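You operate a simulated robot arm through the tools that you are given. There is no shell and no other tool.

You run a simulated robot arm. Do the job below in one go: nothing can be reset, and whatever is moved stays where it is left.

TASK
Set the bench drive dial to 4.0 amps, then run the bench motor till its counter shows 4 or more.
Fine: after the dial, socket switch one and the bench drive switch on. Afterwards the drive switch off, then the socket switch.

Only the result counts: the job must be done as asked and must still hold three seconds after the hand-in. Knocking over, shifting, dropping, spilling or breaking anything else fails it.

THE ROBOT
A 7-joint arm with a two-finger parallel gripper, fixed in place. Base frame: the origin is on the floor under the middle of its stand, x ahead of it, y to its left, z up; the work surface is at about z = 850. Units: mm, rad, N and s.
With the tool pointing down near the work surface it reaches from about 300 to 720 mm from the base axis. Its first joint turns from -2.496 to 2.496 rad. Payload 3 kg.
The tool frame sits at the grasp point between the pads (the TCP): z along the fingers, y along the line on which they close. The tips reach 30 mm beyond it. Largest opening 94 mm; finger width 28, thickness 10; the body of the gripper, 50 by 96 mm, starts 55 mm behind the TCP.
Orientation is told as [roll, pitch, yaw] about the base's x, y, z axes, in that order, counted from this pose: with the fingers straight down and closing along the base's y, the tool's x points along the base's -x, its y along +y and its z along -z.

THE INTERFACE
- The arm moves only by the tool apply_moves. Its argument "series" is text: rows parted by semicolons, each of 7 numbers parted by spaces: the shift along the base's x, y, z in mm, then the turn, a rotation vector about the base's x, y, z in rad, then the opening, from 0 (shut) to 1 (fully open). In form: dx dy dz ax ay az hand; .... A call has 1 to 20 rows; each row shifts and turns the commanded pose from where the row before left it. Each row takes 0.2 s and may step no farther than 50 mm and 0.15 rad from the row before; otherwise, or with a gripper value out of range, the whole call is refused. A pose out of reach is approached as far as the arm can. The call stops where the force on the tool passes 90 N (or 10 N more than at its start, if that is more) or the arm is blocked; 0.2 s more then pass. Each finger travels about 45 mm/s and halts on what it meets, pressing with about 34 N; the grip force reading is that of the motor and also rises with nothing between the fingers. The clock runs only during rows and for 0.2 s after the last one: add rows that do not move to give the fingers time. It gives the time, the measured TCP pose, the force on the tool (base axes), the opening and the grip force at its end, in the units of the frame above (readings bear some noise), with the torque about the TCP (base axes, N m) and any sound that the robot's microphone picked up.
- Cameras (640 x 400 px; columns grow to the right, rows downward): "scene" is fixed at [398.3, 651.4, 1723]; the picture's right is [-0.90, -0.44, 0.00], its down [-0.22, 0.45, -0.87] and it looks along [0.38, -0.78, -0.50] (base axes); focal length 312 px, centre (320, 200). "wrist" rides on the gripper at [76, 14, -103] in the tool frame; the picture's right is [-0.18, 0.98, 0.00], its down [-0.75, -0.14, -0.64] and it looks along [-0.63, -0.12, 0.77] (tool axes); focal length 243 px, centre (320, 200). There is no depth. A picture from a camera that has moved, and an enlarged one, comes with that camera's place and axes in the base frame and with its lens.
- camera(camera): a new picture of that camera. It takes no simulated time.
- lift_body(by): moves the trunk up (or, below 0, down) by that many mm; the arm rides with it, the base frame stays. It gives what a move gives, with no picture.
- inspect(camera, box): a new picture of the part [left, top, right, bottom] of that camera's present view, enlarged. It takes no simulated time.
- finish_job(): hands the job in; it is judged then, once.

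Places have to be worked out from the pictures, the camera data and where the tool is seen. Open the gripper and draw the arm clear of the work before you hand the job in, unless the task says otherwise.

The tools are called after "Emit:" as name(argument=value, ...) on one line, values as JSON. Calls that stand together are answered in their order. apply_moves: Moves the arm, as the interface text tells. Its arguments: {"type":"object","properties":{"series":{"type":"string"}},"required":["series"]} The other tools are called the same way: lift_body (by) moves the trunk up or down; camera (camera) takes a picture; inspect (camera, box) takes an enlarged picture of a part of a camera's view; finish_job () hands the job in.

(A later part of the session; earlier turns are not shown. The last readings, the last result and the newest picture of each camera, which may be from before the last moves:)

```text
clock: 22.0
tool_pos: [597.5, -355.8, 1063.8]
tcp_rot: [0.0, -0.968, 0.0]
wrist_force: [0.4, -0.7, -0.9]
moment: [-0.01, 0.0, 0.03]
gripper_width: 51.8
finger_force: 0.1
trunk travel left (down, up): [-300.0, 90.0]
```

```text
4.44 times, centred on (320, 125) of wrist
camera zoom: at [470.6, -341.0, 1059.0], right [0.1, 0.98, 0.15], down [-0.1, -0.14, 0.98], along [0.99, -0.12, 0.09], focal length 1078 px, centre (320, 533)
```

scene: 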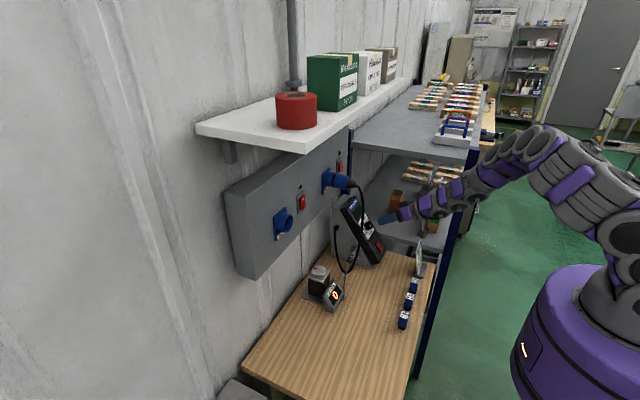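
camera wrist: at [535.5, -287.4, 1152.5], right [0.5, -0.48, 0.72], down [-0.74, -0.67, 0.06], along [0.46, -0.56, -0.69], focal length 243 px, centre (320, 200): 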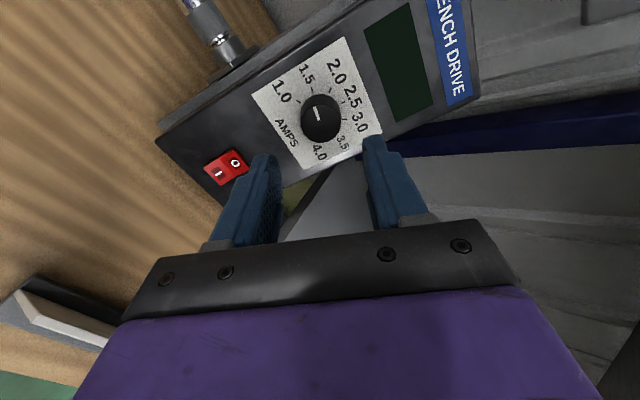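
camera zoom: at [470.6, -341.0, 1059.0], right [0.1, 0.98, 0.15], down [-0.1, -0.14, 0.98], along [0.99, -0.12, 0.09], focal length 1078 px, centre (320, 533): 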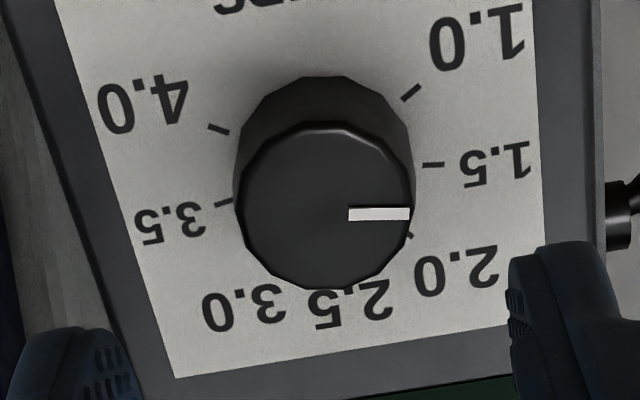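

Still about 0.8 mm off in y; I correct it and approach the first 40 mm along the knob axis, then check.

Emit:
apply_moves(series="11 0.8 -7.5 0 0 0 0.55; 11 0 -7.5 0 0 0 0.55; 11 0 -7.6 0 0 0 0.55; 0 0 0 0 0 0 0.55; 0 0 0 0 0 0 0.55")

Emit:
camera(camera="wrist")

Emit:
inspect(camera="wrist", box=[250, 110, 390, 230])

Emit:
inspect(camera="scene", box=[340, 195, 400, 245])

```text
clock: 23.2
tool_pos: [632.7, -353.8, 1041.3]
tcp_rot: [0.005, -0.969, -0.002]
wrist_force: [-0.3, -0.2, 0.7]
moment: [0.01, -0.01, 0.0]
gripper_width: 51.9
finger_force: 0.1
trunk travel left (down, up): [-300.0, 90.0]
```

```text
taken
camera wrist: at [504.7, -338.5, 1036.7], right [0.1, 0.98, 0.15], down [-0.1, -0.14, 0.98], along [0.99, -0.12, 0.09], focal length 243 px, centre (320, 200)
```

wrist: 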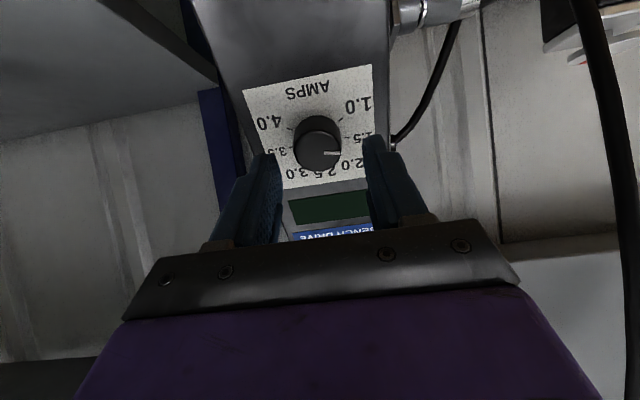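

```text
3.33 times, centred on (320, 170) of wrist
camera zoom: at [504.7, -338.5, 1036.7], right [0.1, 0.98, 0.15], down [-0.1, -0.14, 0.98], along [0.99, -0.12, 0.09], focal length 809 px, centre (320, 300)
```

zoom: 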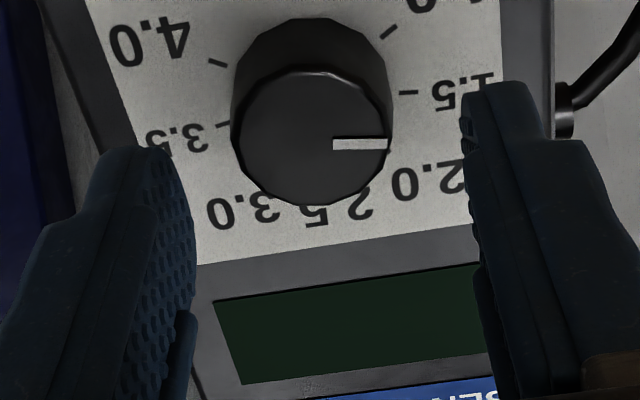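

```text
8.00 times, centred on (370, 220) of scene
camera zoom: at [398.3, 651.4, 1723.0], right [-0.9, -0.44, 0.0], down [-0.22, 0.45, -0.87], along [0.38, -0.78, -0.5], focal length 2498 px, centre (-80, 40)
```

zoom: 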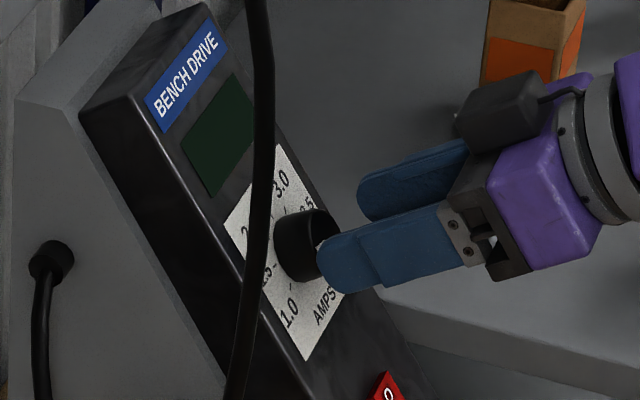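

The knob now sits about 1.5 mm to −y of the tool axis (knob Ø ≈ 30.6 mm, face 60 mm ahead of the TCP). I correct y, advance 14 mm more and check again.

Emit:
apply_moves(series="5.8 -1.4 -3.9 0 0 0 0.55; 5.8 0 -4 0 0 0 0.55; 0 0 0 0 0 0 0.55; 0 0 0 0 0 0 0.55")

Emit:
inspect(camera="wrist", box=[250, 110, 390, 230])

Emit:
inspect(camera="scene", box=[340, 195, 400, 245])

```text
clock: 24.2
tool_pos: [644.3, -354.5, 1033.7]
tcp_rot: [0.0, -0.969, -0.002]
wrist_force: [1.0, -0.2, 0.0]
moment: [0.01, -0.01, 0.01]
gripper_width: 51.7
finger_force: 0.1
trunk travel left (down, up): [-300.0, 90.0]
```

```text
3.33 times, centred on (320, 170) of wrist
camera zoom: at [517.0, -341.0, 1029.3], right [0.1, 0.98, 0.15], down [-0.1, -0.14, 0.98], along [0.99, -0.12, 0.09], focal length 809 px, centre (320, 300)
```

zoom: 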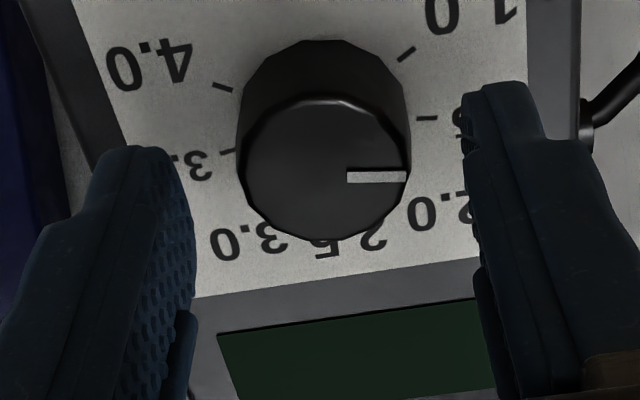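

```text
8.00 times, centred on (370, 220) of scene
camera zoom: at [398.3, 651.4, 1723.0], right [-0.9, -0.44, 0.0], down [-0.22, 0.45, -0.87], along [0.38, -0.78, -0.5], focal length 2498 px, centre (-80, 40)
```

zoom: 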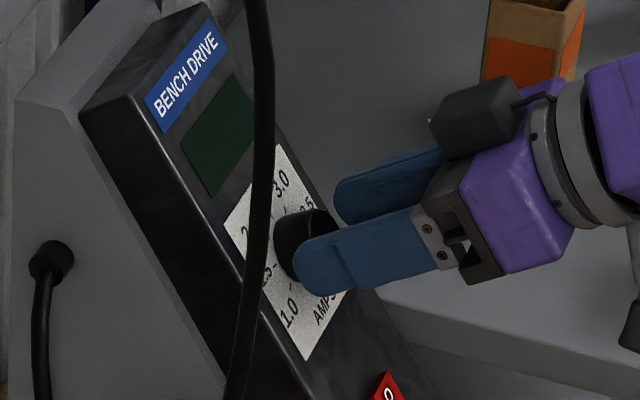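

Well centred now (0.7 mm). I advance the last 12 mm and close on the knob.

Emit:
apply_moves(series="5 0.4 -3.4 0 0 0 0.55; 4.9 0 -3.4 0 0 0 0.55; 0 0 0 0 0 0 0.55; 0 0 0 0 0 0 0.45; 0 0 0 0 0 0 0.35; 0 0 0 0 0 0 0.2; 0 0 0 0 0 0 0.1; 0 0 0 0 0 0 0.1")

Emit:
inspect(camera="wrist", box=[250, 110, 390, 230])

Emit:
inspect(camera="scene", box=[340, 195, 400, 245])

```text
clock: 26.0
tool_pos: [653.3, -355.4, 1027.0]
tcp_rot: [0.002, -0.97, -0.004]
wrist_force: [0.8, 1.0, 0.5]
moment: [0.08, -0.21, 0.04]
gripper_width: 32.4
finger_force: 45.0
trunk travel left (down, up): [-300.0, 90.0]
```

```text
3.33 times, centred on (320, 170) of wrist
camera zoom: at [525.2, -340.4, 1021.9], right [0.1, 0.98, 0.15], down [-0.1, -0.14, 0.98], along [0.99, -0.12, 0.09], focal length 809 px, centre (320, 300)
```

zoom: 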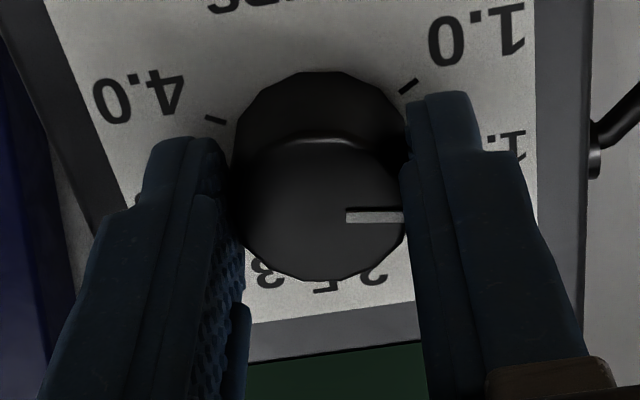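

```text
8.00 times, centred on (370, 220) of scene
camera zoom: at [398.3, 651.4, 1723.0], right [-0.9, -0.44, 0.0], down [-0.22, 0.45, -0.87], along [0.38, -0.78, -0.5], focal length 2498 px, centre (-80, 40)
```

zoom: 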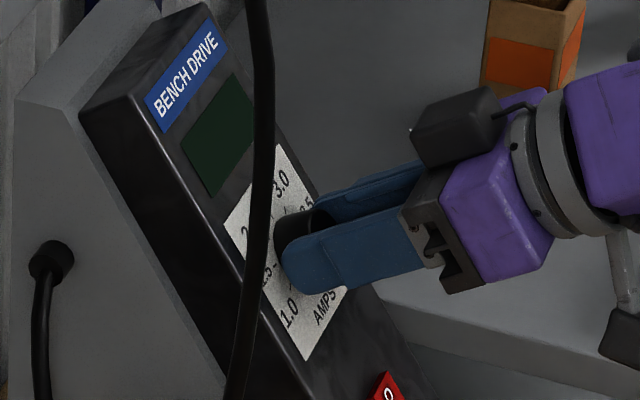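

Gripped at 32.4 mm with hardly any side force. I turn a first 17° and check torque and pointer.

Emit:
apply_moves(series="0 0 0 0.062 0 -0.0424 0.1; 0 0 0 0.062 0 -0.0424 0.1; 0 0 0 0.062 0 -0.0424 0.1; 0 0 0 0.062 0 -0.0424 0.1; 0 0 0 0 0 0 0.1")

Emit:
inspect(camera="wrist", box=[250, 110, 390, 230])

```text
clock: 27.2
tool_pos: [653.6, -355.0, 1026.1]
tcp_rot: [0.41, -0.908, -0.503]
wrist_force: [4.1, 1.4, 4.3]
moment: [0.13, 0.02, 0.11]
gripper_width: 32.7
finger_force: 44.7
trunk travel left (down, up): [-300.0, 90.0]
```

```text
3.33 times, centred on (320, 170) of wrist
camera zoom: at [529.5, -318.2, 1028.2], right [0.26, 0.88, 0.39], down [-0.15, -0.36, 0.92], along [0.95, -0.3, 0.03], focal length 809 px, centre (320, 300)
```

zoom: 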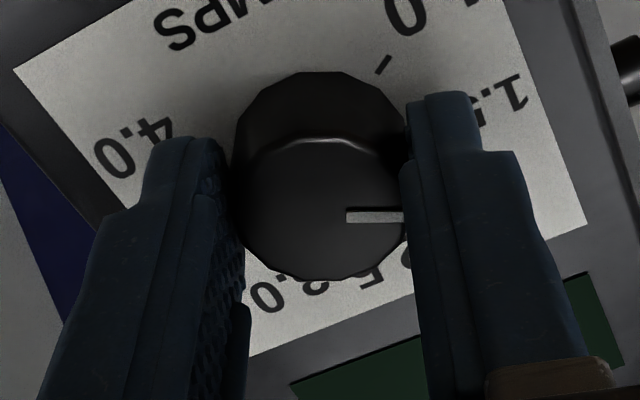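

The knob turns with the hand, torque is tiny. I continue to about 97°.

Emit:
apply_moves(series="0 0 0 0.0825 0 -0.0565 0.1; 0 0 0 0.0825 0 -0.0565 0.1; 0 0 0 0.0825 0 -0.0565 0.1; 0 0 0 0.0825 0 -0.0565 0.1; 0 0 0 0.0825 0 -0.0565 0.1; 0 0 0 0.0825 0 -0.0565 0.1; 0 0 0 0.0825 0 -0.0565 0.1; 0 0 0 0 0 0 0.1")

Emit:
apply_moves(series="0 0 0 0.0825 0 -0.0565 0.1; 0 0 0 0.0825 0 -0.0565 0.1; 0 0 0 0.0825 0 -0.0565 0.1; 0 0 0 0.0825 0 -0.0565 0.1; 0 0 0 0.0825 0 -0.0565 0.1; 0 0 0 0.0825 0 -0.0565 0.1; 0 0 0 0.0825 0 -0.0565 0.1; 0 0 0 0 0 0 0.1")

Emit:
inspect(camera="wrist", box=[250, 110, 390, 230])

```text
clock: 29.0
tool_pos: [653.6, -353.4, 1027.6]
tcp_rot: [0.89, -0.461, -1.222]
wrist_force: [12.5, 3.1, 8.2]
moment: [-0.26, -0.58, -0.37]
gripper_width: 32.4
finger_force: 45.2
trunk travel left (down, up): [-300.0, 90.0]
```

```text
clock: 30.8
tool_pos: [653.2, -353.6, 1026.7]
tcp_rot: [0.966, 0.109, -1.644]
wrist_force: [27.0, -3.6, 26.8]
moment: [-0.21, -1.06, -0.18]
gripper_width: 32.4
finger_force: 44.7
trunk travel left (down, up): [-300.0, 90.0]
```

```text
3.33 times, centred on (320, 170) of wrist
camera zoom: at [582.3, -279.9, 1105.6], right [0.54, -0.31, 0.78], down [-0.66, -0.73, 0.16], along [0.52, -0.61, -0.6], focal length 809 px, centre (320, 300)
```

zoom: 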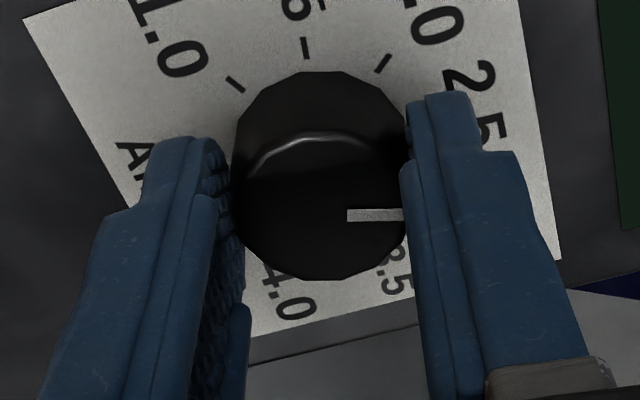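

The pointer moved along with the hand by about 97°; some side force built up from slight misalignment. I release, back off 60 mm along the axis and look at the dial and drive.

Emit:
apply_moves(series="0 0 0 0 0 0 0.3; 0 0 0 0 0 0 0.45; 0 0 0 0 0 0 0.55; 0 0 0 0 0 0 0.55; -8 0 5.5 0 0 0 0.55; -14 0 9.5 0 0 0 0.55; -14 0 9.5 0 0 0 0.55; -14 0 9.5 0 0 0 0.55; 0 0 0 0 0 0 0.55")

Emit:
camera(camera="wrist")

Emit:
inspect(camera="scene", box=[345, 195, 395, 255])

Emit:
inspect(camera="wrist", box=[260, 60, 400, 180])

```text
clock: 32.8
tool_pos: [602.5, -353.8, 1061.3]
tcp_rot: [0.963, 0.109, -1.645]
wrist_force: [-0.4, 0.1, -0.5]
moment: [0.0, 0.01, -0.01]
gripper_width: 51.9
finger_force: 0.0
trunk travel left (down, up): [-300.0, 90.0]
```

```text
taken
camera wrist: at [531.6, -278.8, 1139.2], right [0.54, -0.31, 0.78], down [-0.66, -0.73, 0.17], along [0.52, -0.61, -0.6], focal length 243 px, centre (320, 200)
```

wrist: 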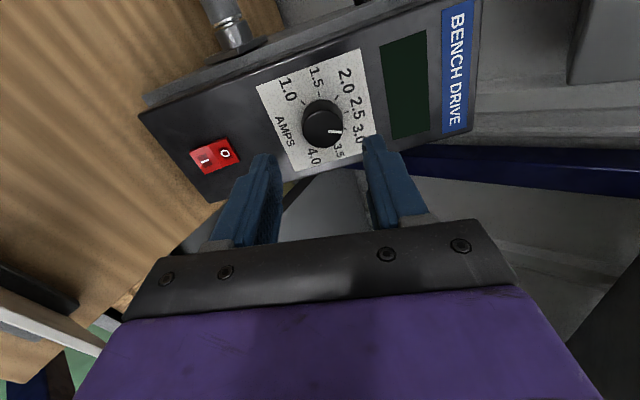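

```text
6.67 times, centred on (370, 225) of scene
camera zoom: at [398.3, 651.4, 1723.0], right [-0.9, -0.44, 0.0], down [-0.22, 0.45, -0.87], along [0.38, -0.78, -0.5], focal length 2082 px, centre (-13, 33)
```

zoom: 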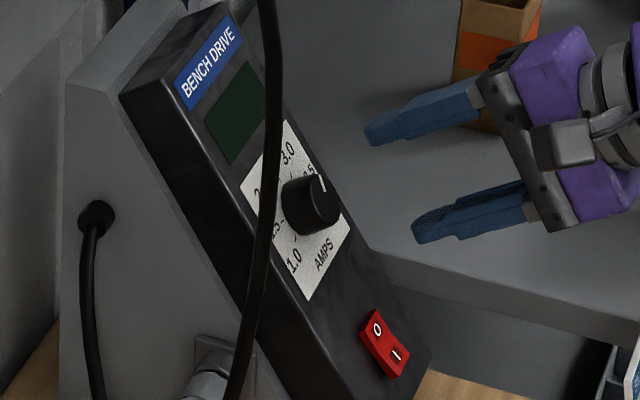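

```text
3.33 times, centred on (330, 120) of wrist
camera zoom: at [531.6, -278.8, 1139.2], right [0.54, -0.31, 0.78], down [-0.66, -0.73, 0.17], along [0.52, -0.61, -0.6], focal length 809 px, centre (287, 467)
```

zoom: 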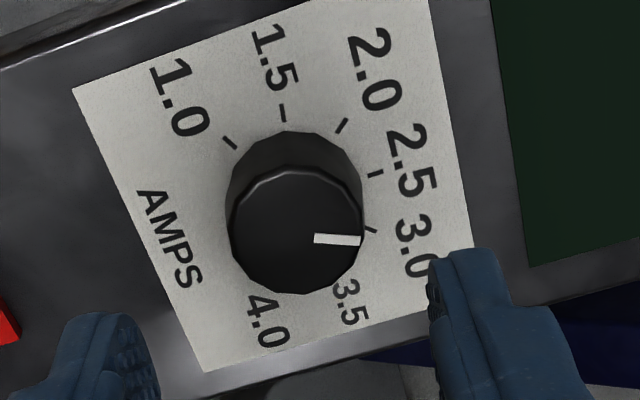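

The drive has not shifted, and the pointer stands between 2.5 and 3.0. The knob appears about 2 mm up-slope of the tool axis, so I correct by 1.8 mm and turn the hand back to 0° for the second grip.

Emit:
apply_moves(series="1 0 1.5 -0.1171 0 0.0803 0.55; 0 0 0 -0.1171 0 0.0803 0.55; 0 0 0 -0.1171 0 0.0803 0.55; 0 0 0 -0.1171 0 0.0803 0.55; 0 0 0 -0.1171 0 0.0803 0.55; 0 0 0 -0.1171 0 0.0803 0.55; 0 0 0 -0.1171 0 0.0803 0.55; 0 0 0 -0.1171 0 0.0803 0.55; 0 0 0 -0.1171 0 0.0803 0.55; 0 0 0 -0.1171 0 0.0803 0.55; 0 0 0 -0.1171 0 0.0803 0.55; 0 0 0 -0.1171 0 0.0803 0.55; 0 0 0 0 0 0 0.55; 0 0 0 0 0 0 0.55")

Emit:
inspect(camera="wrist", box=[270, 80, 370, 170])

```text
clock: 35.8
tool_pos: [603.3, -354.4, 1062.4]
tcp_rot: [-0.001, -0.97, 0.003]
wrist_force: [0.4, -0.4, 0.1]
moment: [0.01, 0.04, -0.03]
gripper_width: 51.8
finger_force: 0.0
trunk travel left (down, up): [-300.0, 90.0]
```

```text
4.44 times, centred on (320, 125) of wrist
camera zoom: at [476.0, -340.6, 1057.7], right [0.1, 0.98, 0.15], down [-0.1, -0.14, 0.98], along [0.99, -0.12, 0.09], focal length 1078 px, centre (320, 533)
```

zoom: 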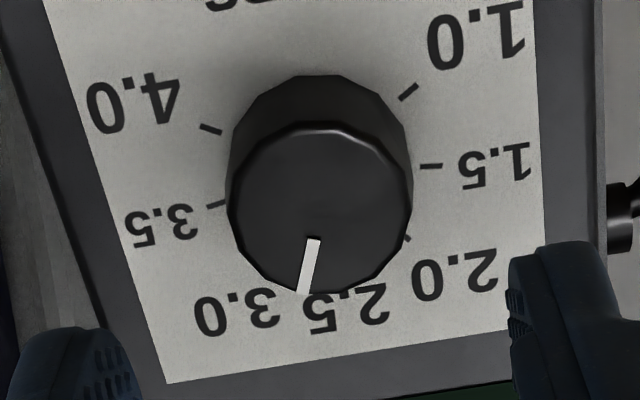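

Centred on the knob now. I advance 60 mm along the axis and close again.

Emit:
apply_moves(series="12 0 -8.2 0 0 0 0.55; 12 0 -8.2 0 0 0 0.55; 10 0 -6.8 0 0 0 0.55; 8 0 -5.4 0 0 0 0.55; 8 0 -5.4 0 0 0 0.55; 0 0 0 0 0 0 0.55; 0 0 0 0 0 0 0.55")

Emit:
inspect(camera="wrist", box=[250, 110, 390, 230])

Emit:
inspect(camera="scene", box=[340, 195, 400, 245])

```text
clock: 37.4
tool_pos: [655.6, -356.3, 1026.5]
tcp_rot: [-0.004, -0.97, 0.005]
wrist_force: [0.1, 0.3, 0.4]
moment: [0.03, 0.02, 0.0]
gripper_width: 51.6
finger_force: 0.0
trunk travel left (down, up): [-300.0, 90.0]
```

```text
3.33 times, centred on (320, 170) of wrist
camera zoom: at [527.3, -342.1, 1023.4], right [0.1, 0.98, 0.15], down [-0.1, -0.14, 0.98], along [0.99, -0.12, 0.09], focal length 809 px, centre (320, 300)
```

zoom: 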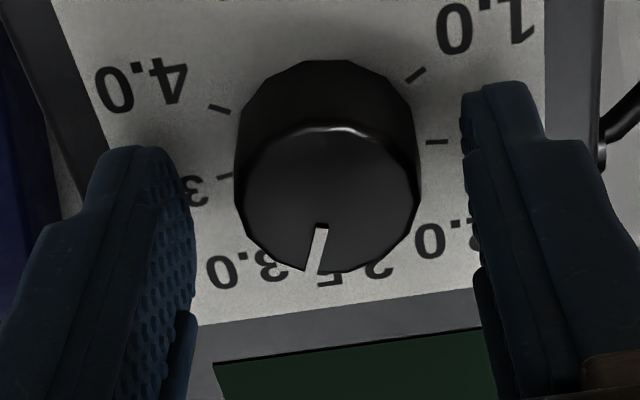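

```text
8.00 times, centred on (370, 220) of scene
camera zoom: at [398.3, 651.4, 1723.0], right [-0.9, -0.44, 0.0], down [-0.22, 0.45, -0.87], along [0.38, -0.78, -0.5], focal length 2498 px, centre (-80, 40)
```

zoom: 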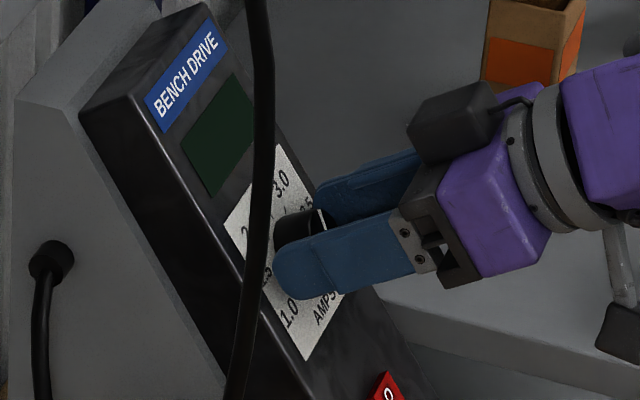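

The hand settled about 1.4 mm too far to −y; I nudge +1.3 mm and re-check before closing.

Emit:
apply_moves(series="0 1.3 0 0 0 0 0.55; 0 0 0 0 0 0 0.55")

Emit:
inspect(camera="wrist", box=[250, 110, 390, 230])

```text
clock: 38.0
tool_pos: [654.0, -354.0, 1027.3]
tcp_rot: [-0.001, -0.969, 0.004]
wrist_force: [0.3, -0.5, 0.3]
moment: [0.02, -0.02, -0.02]
gripper_width: 51.6
finger_force: 0.1
trunk travel left (down, up): [-300.0, 90.0]
```

```text
3.33 times, centred on (320, 170) of wrist
camera zoom: at [526.2, -340.1, 1023.5], right [0.1, 0.98, 0.15], down [-0.1, -0.14, 0.98], along [0.99, -0.12, 0.09], focal length 809 px, centre (320, 300)
```

zoom: 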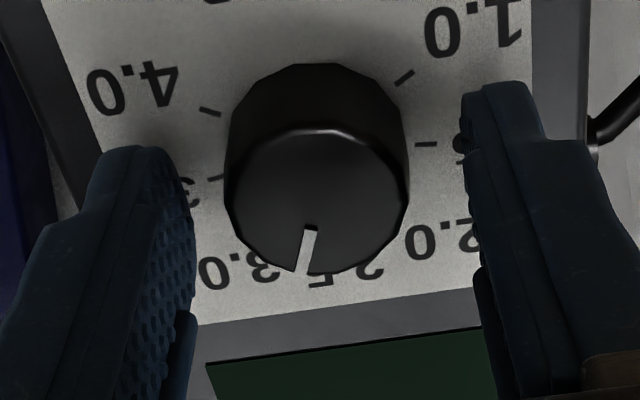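

Centred. I close on the knob and turn it about 92° in gentle rows, watching force.

Emit:
apply_moves(series="0 0 0 0 0 0 0.45; 0 0 0 0 0 0 0.35; 0 0 0 0 0 0 0.2; 0 0 0 0 0 0 0.1; 0 0 0 0 0 0 0.1; 0 0 0 0.0825 0 -0.0565 0.1; 0 0 0 0.0825 0 -0.0565 0.1; 0 0 0 0.0825 0 -0.0565 0.1; 0 0 0 0.0825 0 -0.0565 0.1; 0 0 0 0 0 0 0.1")

Emit:
apply_moves(series="0 0 0 0.0825 0 -0.0565 0.1; 0 0 0 0.0825 0 -0.0565 0.1; 0 0 0 0.0825 0 -0.0565 0.1; 0 0 0 0.0825 0 -0.0565 0.1; 0 0 0 0.0825 0 -0.0565 0.1; 0 0 0 0.0825 0 -0.0565 0.1; 0 0 0 0 0 0 0.1")

Emit:
apply_moves(series="0 0 0 0.0825 0 -0.0565 0.1; 0 0 0 0.0825 0 -0.0565 0.1; 0 0 0 0.0825 0 -0.0565 0.1; 0 0 0 0.0825 0 -0.0565 0.1; 0 0 0 0.0825 0 -0.0565 0.1; 0 0 0 0.0825 0 -0.0565 0.1; 0 0 0 0 0 0 0.1")

Emit:
inspect(camera="wrist", box=[250, 110, 390, 230])

```text
clock: 40.2
tool_pos: [652.9, -355.4, 1028.8]
tcp_rot: [0.517, -0.859, -0.641]
wrist_force: [2.0, -9.8, 3.5]
moment: [-0.26, 0.04, -0.38]
gripper_width: 32.8
finger_force: 44.8
trunk travel left (down, up): [-300.0, 90.0]
```

```text
clock: 41.8
tool_pos: [653.7, -355.9, 1028.1]
tcp_rot: [0.885, -0.46, -1.221]
wrist_force: [-7.7, -14.1, -3.1]
moment: [-0.42, 0.18, -0.55]
gripper_width: 32.8
finger_force: 45.3
trunk travel left (down, up): [-300.0, 90.0]
```

```text
clock: 43.4
tool_pos: [652.4, -355.8, 1027.5]
tcp_rot: [0.968, 0.025, -1.585]
wrist_force: [-3.7, -15.0, -4.0]
moment: [-0.55, 0.25, -0.81]
gripper_width: 32.6
finger_force: 45.0
trunk travel left (down, up): [-300.0, 90.0]
```

```text
3.33 times, centred on (320, 170) of wrist
camera zoom: at [578.2, -279.7, 1099.5], right [0.55, -0.21, 0.81], down [-0.62, -0.75, 0.23], along [0.56, -0.63, -0.55], focal length 809 px, centre (320, 300)
```

zoom: 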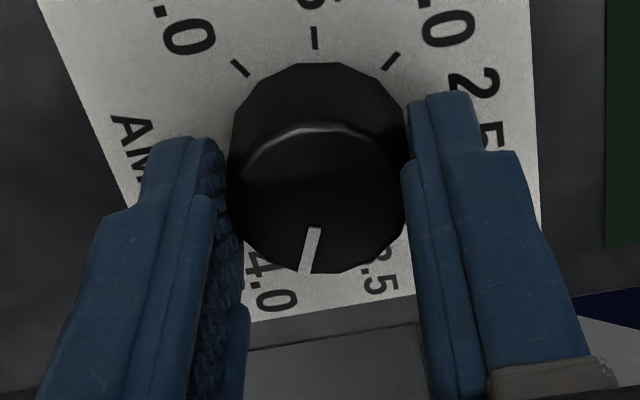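

The pointer is now just short of 4.0 (about 6° to go by my angle measure). I add 0.11 rad and ease the side force by a small −y shift.

Emit:
apply_moves(series="0 -0.4 0 0.0454 0 -0.0311 0.1; 0 -0.3 0 0.0454 0 -0.0311 0.1; 0 0 0 0 0 0 0.1")

Emit:
inspect(camera="wrist", box=[250, 110, 390, 230])

Emit:
inspect(camera="scene", box=[350, 205, 390, 240])

```text
clock: 44.2
tool_pos: [653.2, -355.5, 1028.2]
tcp_rot: [0.962, 0.117, -1.647]
wrist_force: [-11.1, -11.9, -11.2]
moment: [-0.27, 0.54, -0.37]
gripper_width: 32.9
finger_force: 45.6
trunk travel left (down, up): [-300.0, 90.0]
```

```text
3.33 times, centred on (320, 170) of wrist
camera zoom: at [582.8, -282.0, 1106.3], right [0.54, -0.32, 0.78], down [-0.67, -0.73, 0.16], along [0.52, -0.61, -0.6], focal length 809 px, centre (320, 300)
```

zoom: 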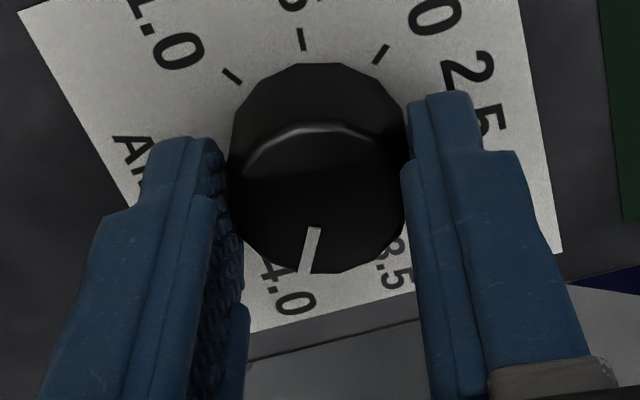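

```text
11.43 times, centred on (370, 222) of scene
camera zoom: at [398.3, 651.4, 1723.0], right [-0.9, -0.44, 0.0], down [-0.22, 0.45, -0.87], along [0.38, -0.78, -0.5], focal length 3569 px, centre (-251, -57)
```

zoom: 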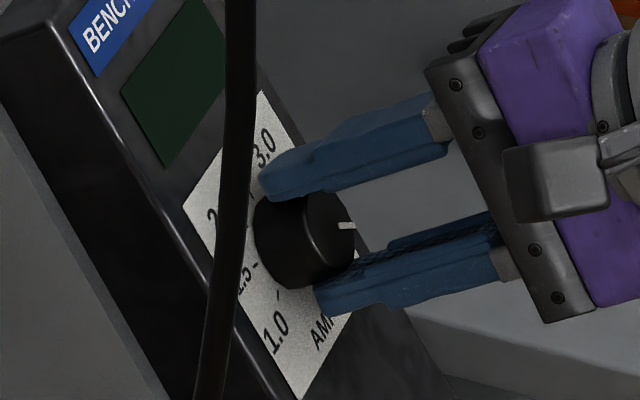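

Residual force is about 15 N down-slope and 12 N to −y; I relax the hand in that direction before letting go.

Emit:
apply_moves(series="-0.5 -0.7 -0.7 0 0 0 0.1; 0 0 0 0 0 0 0.1")

Emit:
apply_moves(series="0 0 0 0 0 0 0.1")

```text
clock: 44.8
tool_pos: [653.3, -355.5, 1026.4]
tcp_rot: [0.965, 0.113, -1.646]
wrist_force: [-11.7, -10.0, -4.9]
moment: [0.08, 0.26, 0.08]
gripper_width: 32.7
finger_force: 44.9
trunk travel left (down, up): [-300.0, 90.0]
```

```text
clock: 45.2
tool_pos: [653.5, -355.7, 1027.4]
tcp_rot: [0.966, 0.116, -1.647]
wrist_force: [-12.7, -7.0, -4.8]
moment: [-0.04, 0.29, -0.02]
gripper_width: 33.0
finger_force: 44.8
trunk travel left (down, up): [-300.0, 90.0]
```

Less force now; one more small relaxing shift, then I open and back off.

Emit:
apply_moves(series="-0.8 -0.7 -0.4 0 0 0 0.1; 0 0 0 0 0 0 0.1; 0 0 0 0 0 0 0.1")

```text
clock: 46.0
tool_pos: [653.3, -356.2, 1028.1]
tcp_rot: [0.967, 0.116, -1.647]
wrist_force: [-10.1, 0.8, 0.3]
moment: [-0.15, 0.31, -0.21]
gripper_width: 33.0
finger_force: 44.7
trunk travel left (down, up): [-300.0, 90.0]
```

Force is down to about 10 N, mostly along the axis. I open and withdraw 60 mm to read the dial.

Emit:
apply_moves(series="-0.6 0 0 0 0 0 0.1; 0 0 0 0 0 0 0.3; 0 0 0 0 0 0 0.45; 0 0 0 0 0 0 0.55; 0 0 0 0 0 0 0.55; -8 0 5.5 0 0 0 0.55; -14 0 9.5 0 0 0 0.55; -14 0 9.5 0 0 0 0.55; -14 0 9.5 0 0 0 0.55; 0 0 0 0 0 0 0.55")

Emit:
camera(camera="wrist")

Emit:
inspect(camera="wrist", box=[260, 60, 400, 180])

Emit:
inspect(camera="scene", box=[350, 205, 390, 240])

```text
clock: 48.2
tool_pos: [602.2, -358.0, 1057.4]
tcp_rot: [0.964, 0.114, -1.648]
wrist_force: [0.5, 0.9, -0.5]
moment: [0.01, 0.0, 0.02]
gripper_width: 51.6
finger_force: 0.1
trunk travel left (down, up): [-300.0, 90.0]
```

```text
taken
camera wrist: at [531.5, -283.8, 1136.7], right [0.54, -0.32, 0.78], down [-0.67, -0.73, 0.16], along [0.52, -0.61, -0.6], focal length 243 px, centre (320, 200)
```

wrist: 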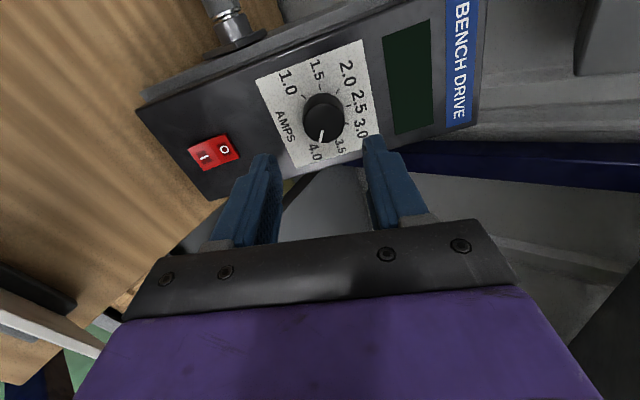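

```text
3.33 times, centred on (330, 120) of wrist
camera zoom: at [531.5, -283.8, 1136.7], right [0.54, -0.32, 0.78], down [-0.67, -0.73, 0.16], along [0.52, -0.61, -0.6], focal length 809 px, centre (287, 467)
```

zoom: 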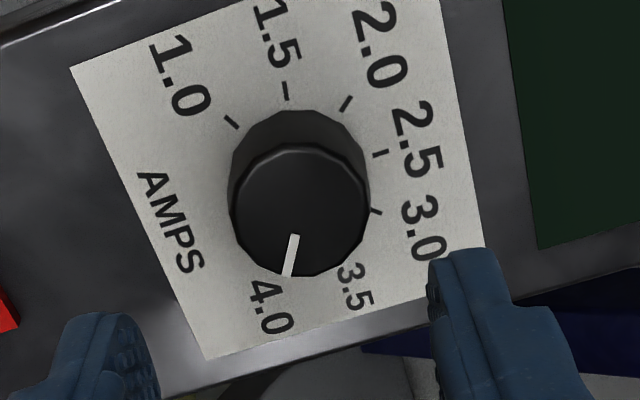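

```text
11.43 times, centred on (370, 222) of scene
camera zoom: at [398.3, 651.4, 1723.0], right [-0.9, -0.44, 0.0], down [-0.22, 0.45, -0.87], along [0.38, -0.78, -0.5], focal length 3569 px, centre (-251, -57)
```

zoom: 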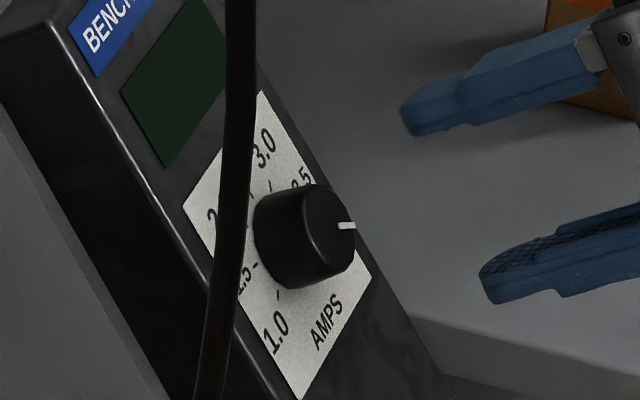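

By geometry the pointer is at about −118.6° where 4.0 is −120° (≈ 3.98 A). I zoom tighter to measure it better.

Emit:
inspect(camera="wrist", box=[296, 90, 356, 150])

Emit:
inspect(camera="scene", box=[362, 215, 382, 233])

```text
6.67 times, centred on (326, 120) of wrist
camera zoom: at [531.5, -283.8, 1136.7], right [0.54, -0.32, 0.78], down [-0.67, -0.73, 0.16], along [0.52, -0.61, -0.6], focal length 1618 px, centre (280, 733)
```

zoom: 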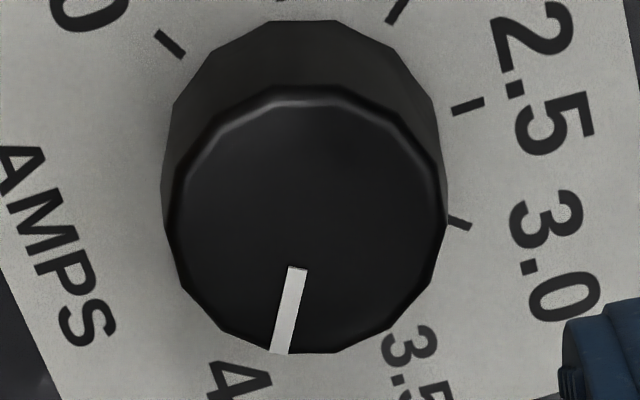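

```text
16.00 times, centred on (372, 224) of scene
camera zoom: at [398.3, 651.4, 1723.0], right [-0.9, -0.44, 0.0], down [-0.22, 0.45, -0.87], along [0.38, -0.78, -0.5], focal length 4997 px, centre (-512, -184)
```

zoom: 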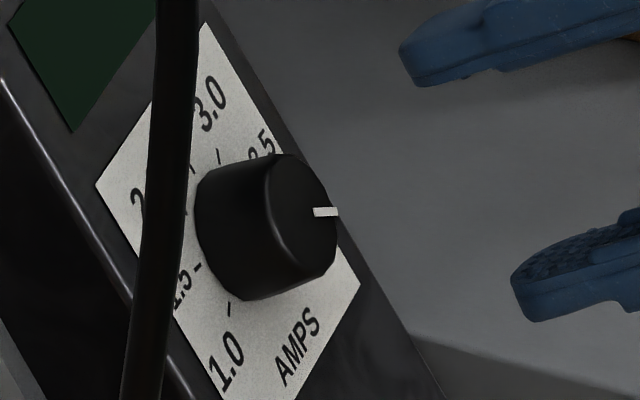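

The pointer is at −119.7° (4.0 is −120°) and the scene view agrees, so the dial stands at 4.0. Next is socket switch 1: I close the fingers, turn the hand back to 0° and back off a little from the drive.

Emit:
apply_moves(series="-10 0 6 -0.1171 0 0.0803 0.55; 0 0 0 -0.1171 0 0.0803 0.4; 0 0 0 -0.1171 0 0.0803 0.2; 0 0 0 -0.1171 0 0.0803 0; 0 0 0 -0.1171 0 0.0803 0; 0 0 0 -0.1171 0 0.0803 0; 0 0 0 -0.1171 0 0.0803 0; 0 0 0 -0.1171 0 0.0803 0; 0 0 0 -0.1171 0 0.0803 0; 0 0 0 -0.1171 0 0.0803 0; 0 0 0 -0.1171 0 0.0803 0; 0 0 0 -0.1171 0 0.0803 0; 0 0 0 0 0 0 0")

Emit:
apply_moves(series="0 10 40 0 0 0 0; 0 10 40 0 0 0 0; 0 10 40 0 0 0 0; 0 10 40 0 -0.14 0 0; 0 10 36 0 -0.14 0 0; 0 4 0 0 -0.14 0 0; 0 0 0 0 0 0 0")

Emit:
camera(camera="wrist")

Emit:
camera(camera="scene")

```text
clock: 51.0
tool_pos: [593.1, -356.8, 1066.3]
tcp_rot: [0.007, -0.968, -0.006]
wrist_force: [0.3, -0.6, -0.5]
moment: [0.0, 0.0, -0.02]
gripper_width: 0.0
finger_force: 33.0
trunk travel left (down, up): [-300.0, 90.0]
```

```text
clock: 52.6
tool_pos: [600.4, -324.5, 1267.0]
tcp_rot: [0.051, -1.387, -0.042]
wrist_force: [-0.4, -1.0, -0.1]
moment: [0.01, 0.04, 0.0]
gripper_width: 0.0
finger_force: 33.0
out of reach, approached as far as the arm can: row 5, 6
trunk travel left (down, up): [-300.0, 90.0]
```

```text
taken
camera wrist: at [485.5, -310.1, 1210.9], right [0.03, 0.98, 0.19], down [-0.49, -0.15, 0.86], along [0.87, -0.12, 0.48], focal length 243 px, centre (320, 200)
```

wrist: 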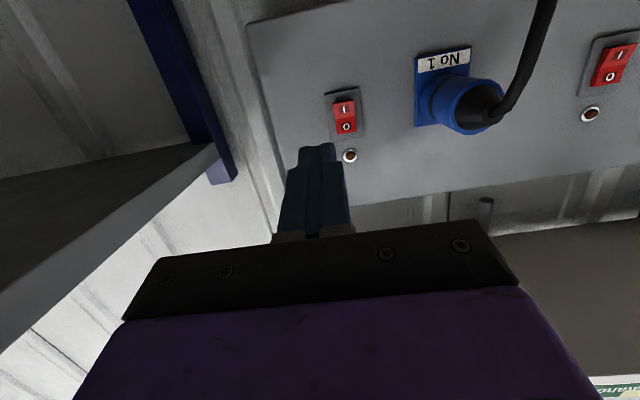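

```text
taken
```

scene: 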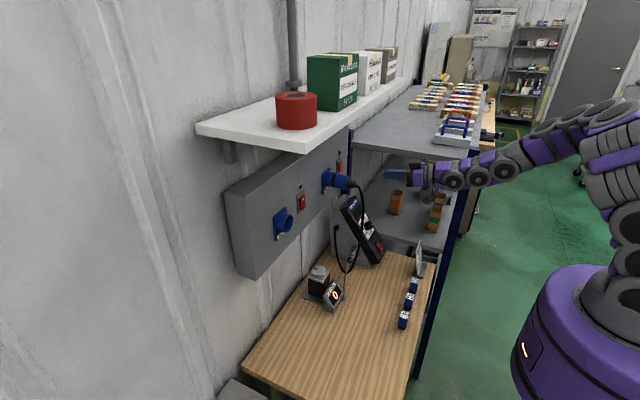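

The arm is slightly limited in orientation here but the switch is in plain view, at about (786, -302, 1269). I zoom on it for the exact place of the I half.

Emit:
inspect(camera="wrist", box=[310, 75, 380, 175])

Emit:
inspect(camera="scene", box=[310, 140, 430, 220])

```text
4.00 times, centred on (345, 125) of wrist
camera zoom: at [485.5, -310.1, 1210.9], right [0.03, 0.98, 0.19], down [-0.49, -0.15, 0.86], along [0.87, -0.12, 0.48], focal length 970 px, centre (220, 500)
```

zoom: 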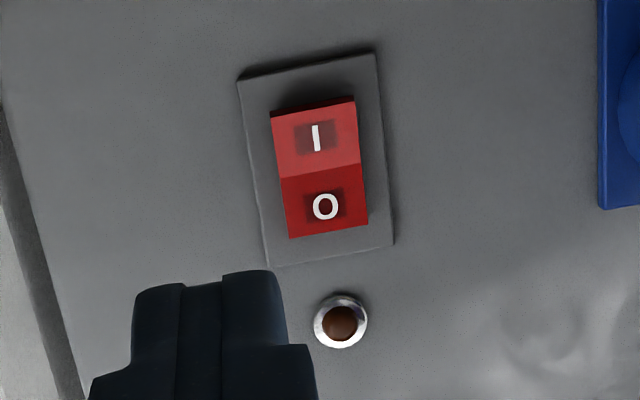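

```text
5.00 times, centred on (370, 180) of scene
camera zoom: at [398.3, 651.4, 1723.0], right [-0.9, -0.44, 0.0], down [-0.22, 0.45, -0.87], along [0.38, -0.78, -0.5], focal length 1562 px, centre (70, 300)
```

zoom: 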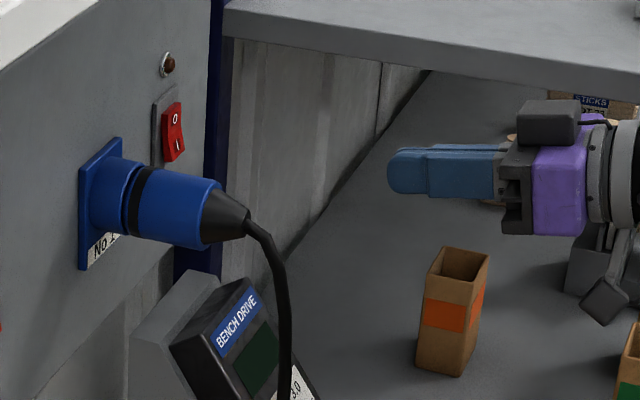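

I half centre is about (786, -301, 1261), O half at 1281. I move forward to 55 mm short of the switch with the fingertip's top edge aimed at z ≈ 1261.

Emit:
apply_moves(series="25 6 -4 0 0 0 0; 25 6 -3 0 0 0 0; 25 6 -3 0 0 0 0; 25 5 -3 0 0 0 0; 0 0 0 0 0 0 0")

Emit:
camera(camera="wrist")

Emit:
inspect(camera="scene", box=[310, 140, 430, 220])

```text
clock: 53.8
tool_pos: [699.0, -301.1, 1253.0]
tcp_rot: [0.032, -1.388, -0.034]
wrist_force: [-0.6, -0.5, 0.1]
moment: [-0.01, 0.0, 0.0]
gripper_width: 0.0
finger_force: 33.5
trunk travel left (down, up): [-300.0, 90.0]
```

```text
taken
camera wrist: at [583.9, -286.0, 1197.7], right [0.03, 0.98, 0.19], down [-0.49, -0.15, 0.86], along [0.87, -0.12, 0.48], focal length 243 px, centre (320, 200)
```

wrist: 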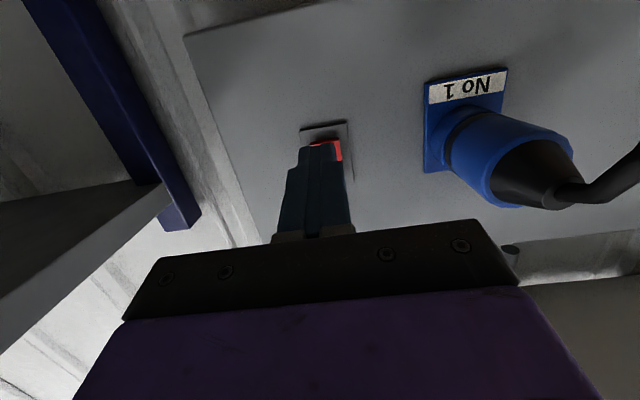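

```text
5.00 times, centred on (370, 180) of scene
camera zoom: at [398.3, 651.4, 1723.0], right [-0.9, -0.44, 0.0], down [-0.22, 0.45, -0.87], along [0.38, -0.78, -0.5], focal length 1562 px, centre (70, 300)
```

zoom: 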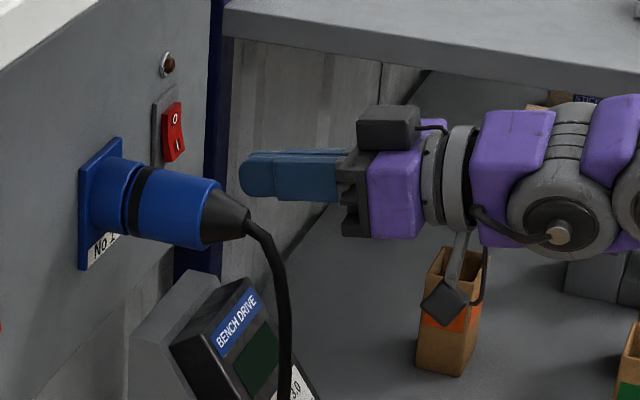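

The fingertip end is rounded, so contact will be near its centre; I raise 7 mm and advance to just short of the rocker.

Emit:
apply_moves(series="12 0 7 0 0 0 0; 13 0 0 0 0 0 0; 10 0 0 0 0 0 0; 0 0 0 0 0 0 0; 0 0 0 0 0 0 0")

Emit:
inspect(camera="scene", box=[320, 145, 380, 185])

Emit:
inspect(camera="wrist", box=[250, 90, 390, 190])

```text
clock: 55.0
tool_pos: [737.0, -300.3, 1259.9]
tcp_rot: [0.031, -1.387, -0.031]
wrist_force: [0.0, -1.4, 0.5]
moment: [-0.02, 0.0, -0.07]
gripper_width: 0.0
finger_force: 32.6
trunk travel left (down, up): [-300.0, 90.0]
```

```text
10.00 times, centred on (350, 165) of scene
camera zoom: at [398.3, 651.4, 1723.0], right [-0.9, -0.44, 0.0], down [-0.22, 0.45, -0.87], along [0.38, -0.78, -0.5], focal length 3123 px, centre (20, 550)
```

zoom: 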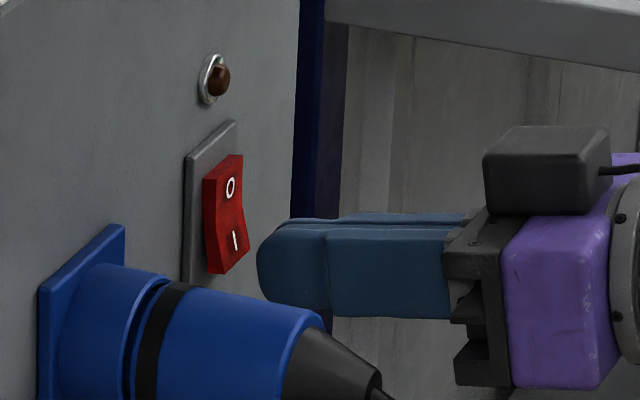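

```text
4.00 times, centred on (320, 140) of wrist
camera zoom: at [621.5, -284.7, 1203.9], right [0.03, 0.98, 0.19], down [-0.49, -0.15, 0.86], along [0.87, -0.12, 0.48], focal length 970 px, centre (320, 440)
```

zoom: 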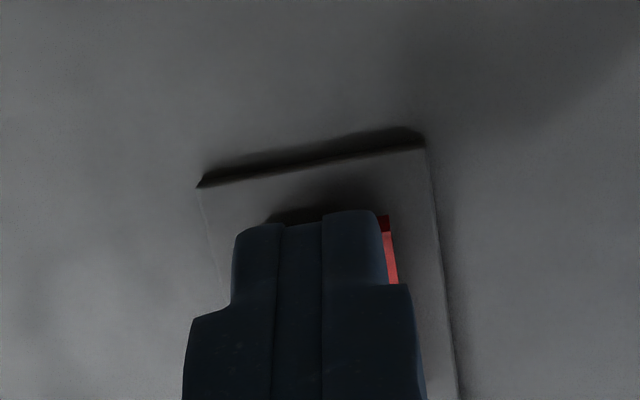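

The tip is about 8 mm from the lower part of the I half and centred sideways. I push forward in 1.5 mm rows, watching for force and a click.

Emit:
apply_moves(series="2 0 0 0 0 0 0; 2 0 0 0 0 0 0; 1.5 0 0 0 0 0 0; 1.5 0 0 0 0 0 0; 1.5 0 0 0 0 0 0; 0 0 0 0 0 0 0")

Emit:
inspect(camera="scene", box=[320, 145, 380, 185])

```text
clock: 56.4
tool_pos: [744.3, -301.6, 1261.0]
tcp_rot: [0.033, -1.388, -0.033]
wrist_force: [-0.7, -0.2, -1.3]
moment: [-0.01, -0.02, 0.04]
gripper_width: 0.0
finger_force: 33.2
trunk travel left (down, up): [-300.0, 90.0]
```

```text
10.00 times, centred on (350, 165) of scene
camera zoom: at [398.3, 651.4, 1723.0], right [-0.9, -0.44, 0.0], down [-0.22, 0.45, -0.87], along [0.38, -0.78, -0.5], focal length 3123 px, centre (20, 550)
```

zoom: 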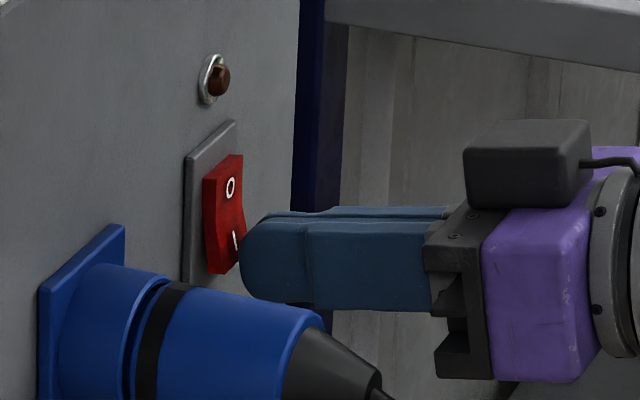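

Almost touching the I half. I push on in 1.5 mm rows.

Emit:
apply_moves(series="1.5 0 0 0 0 0 0; 1.5 0 0 0 0 0 0; 1.5 0 0 0 0 0 0; 1.5 0 0 0 0 0 0; 0 0 0 0 0 0 0")

Emit:
inspect(camera="scene", box=[320, 145, 380, 185])

```text
clock: 57.6
tool_pos: [746.9, -300.2, 1261.6]
tcp_rot: [0.024, -1.389, -0.026]
wrist_force: [-24.4, 3.2, -6.2]
moment: [-0.13, -0.06, 0.13]
gripper_width: 0.1
finger_force: 33.1
trunk travel left (down, up): [-300.0, 90.0]
```

```text
10.00 times, centred on (350, 165) of scene
camera zoom: at [398.3, 651.4, 1723.0], right [-0.9, -0.44, 0.0], down [-0.22, 0.45, -0.87], along [0.38, -0.78, -0.5], focal length 3123 px, centre (20, 550)
```

zoom: 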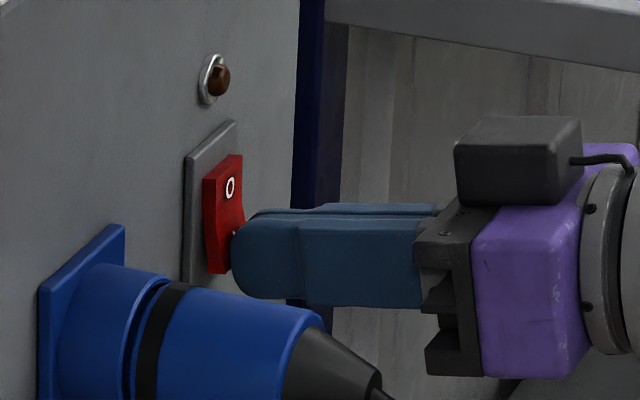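

In contact with 24 N, not yet flipped. I press a bit further.

Emit:
apply_moves(series="1.5 0 0 0 0 0 0; 1.5 0 0 0 0 0 0; 0 0 0 0 0 0 0")

Emit:
inspect(camera="scene", box=[320, 145, 380, 185])

```text
clock: 58.4
tool_pos: [745.9, -300.1, 1262.9]
tcp_rot: [0.03, -1.39, -0.031]
wrist_force: [-42.2, 4.9, -12.3]
moment: [-0.03, 0.03, 0.17]
gripper_width: 0.0
finger_force: 32.4
trunk travel left (down, up): [-300.0, 90.0]
```

```text
10.00 times, centred on (350, 165) of scene
camera zoom: at [398.3, 651.4, 1723.0], right [-0.9, -0.44, 0.0], down [-0.22, 0.45, -0.87], along [0.38, -0.78, -0.5], focal length 3123 px, centre (20, 550)
```

zoom: 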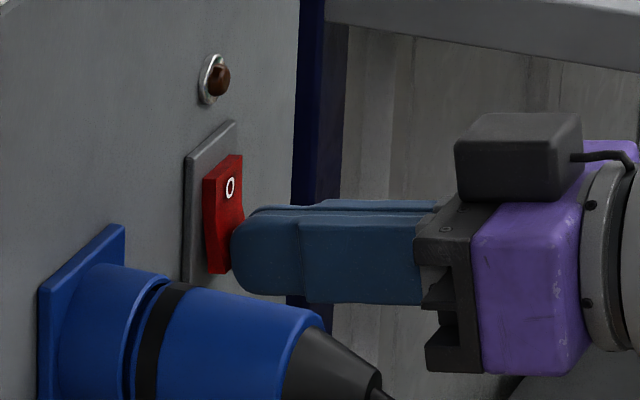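

The push slides toward the pivot and the rocker has not flipped. I back off, lower the tip 7 mm for a longer lever on the I end, and approach again.

Emit:
apply_moves(series="-5 0 0 0 0 0 0; -5 0 0 0 0 0 0; 0 0 -4 0 0 0 0; 0 0 -4 0 0 0 0; 0 0 0 0 0 0 0; 0 0 0 0 0 0 0")

Emit:
inspect(camera="scene", box=[325, 150, 355, 180])

```text
clock: 59.8
tool_pos: [740.7, -300.7, 1253.0]
tcp_rot: [0.033, -1.386, -0.031]
wrist_force: [-0.3, 0.9, -0.5]
moment: [0.01, -0.02, -0.02]
gripper_width: 0.3
finger_force: 32.7
trunk travel left (down, up): [-300.0, 90.0]
```

```text
13.33 times, centred on (340, 165) of scene
camera zoom: at [398.3, 651.4, 1723.0], right [-0.9, -0.44, 0.0], down [-0.22, 0.45, -0.87], along [0.38, -0.78, -0.5], focal length 4164 px, centre (53, 667)
```

zoom: 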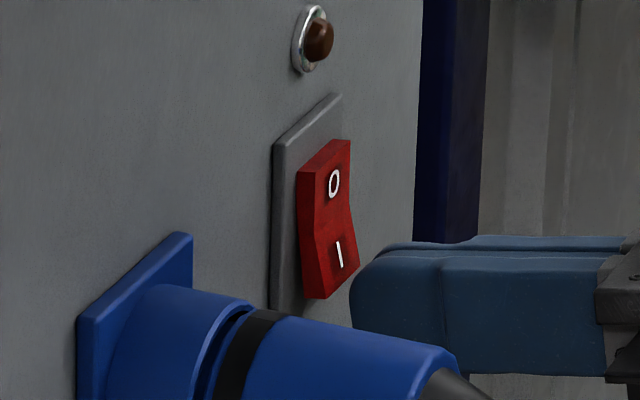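

Now the tip aims about 3 mm above the I half's lower end. I push again in small rows.

Emit:
apply_moves(series="2 0 0 0 0 0 0; 2 0 0 0 0 0 0; 1.5 0 0 0 0 0 0; 1.5 0 0 0 0 0 0; 1.5 0 0 0 0 0 0; 0 0 0 0 0 0 0")

Emit:
inspect(camera="scene", box=[325, 150, 355, 180])

```text
clock: 61.2
tool_pos: [747.8, -301.1, 1254.4]
tcp_rot: [0.023, -1.389, -0.026]
wrist_force: [-24.3, 3.6, -5.7]
moment: [0.0, -0.02, 0.09]
gripper_width: 0.1
finger_force: 32.5
trunk travel left (down, up): [-300.0, 90.0]
```

```text
13.33 times, centred on (340, 165) of scene
camera zoom: at [398.3, 651.4, 1723.0], right [-0.9, -0.44, 0.0], down [-0.22, 0.45, -0.87], along [0.38, -0.78, -0.5], focal length 4164 px, centre (53, 667)
```

zoom: 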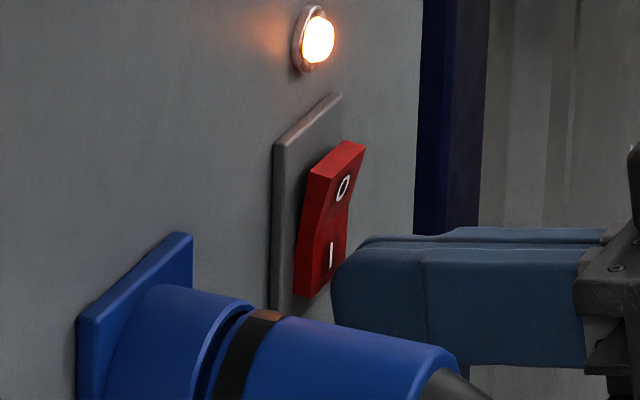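

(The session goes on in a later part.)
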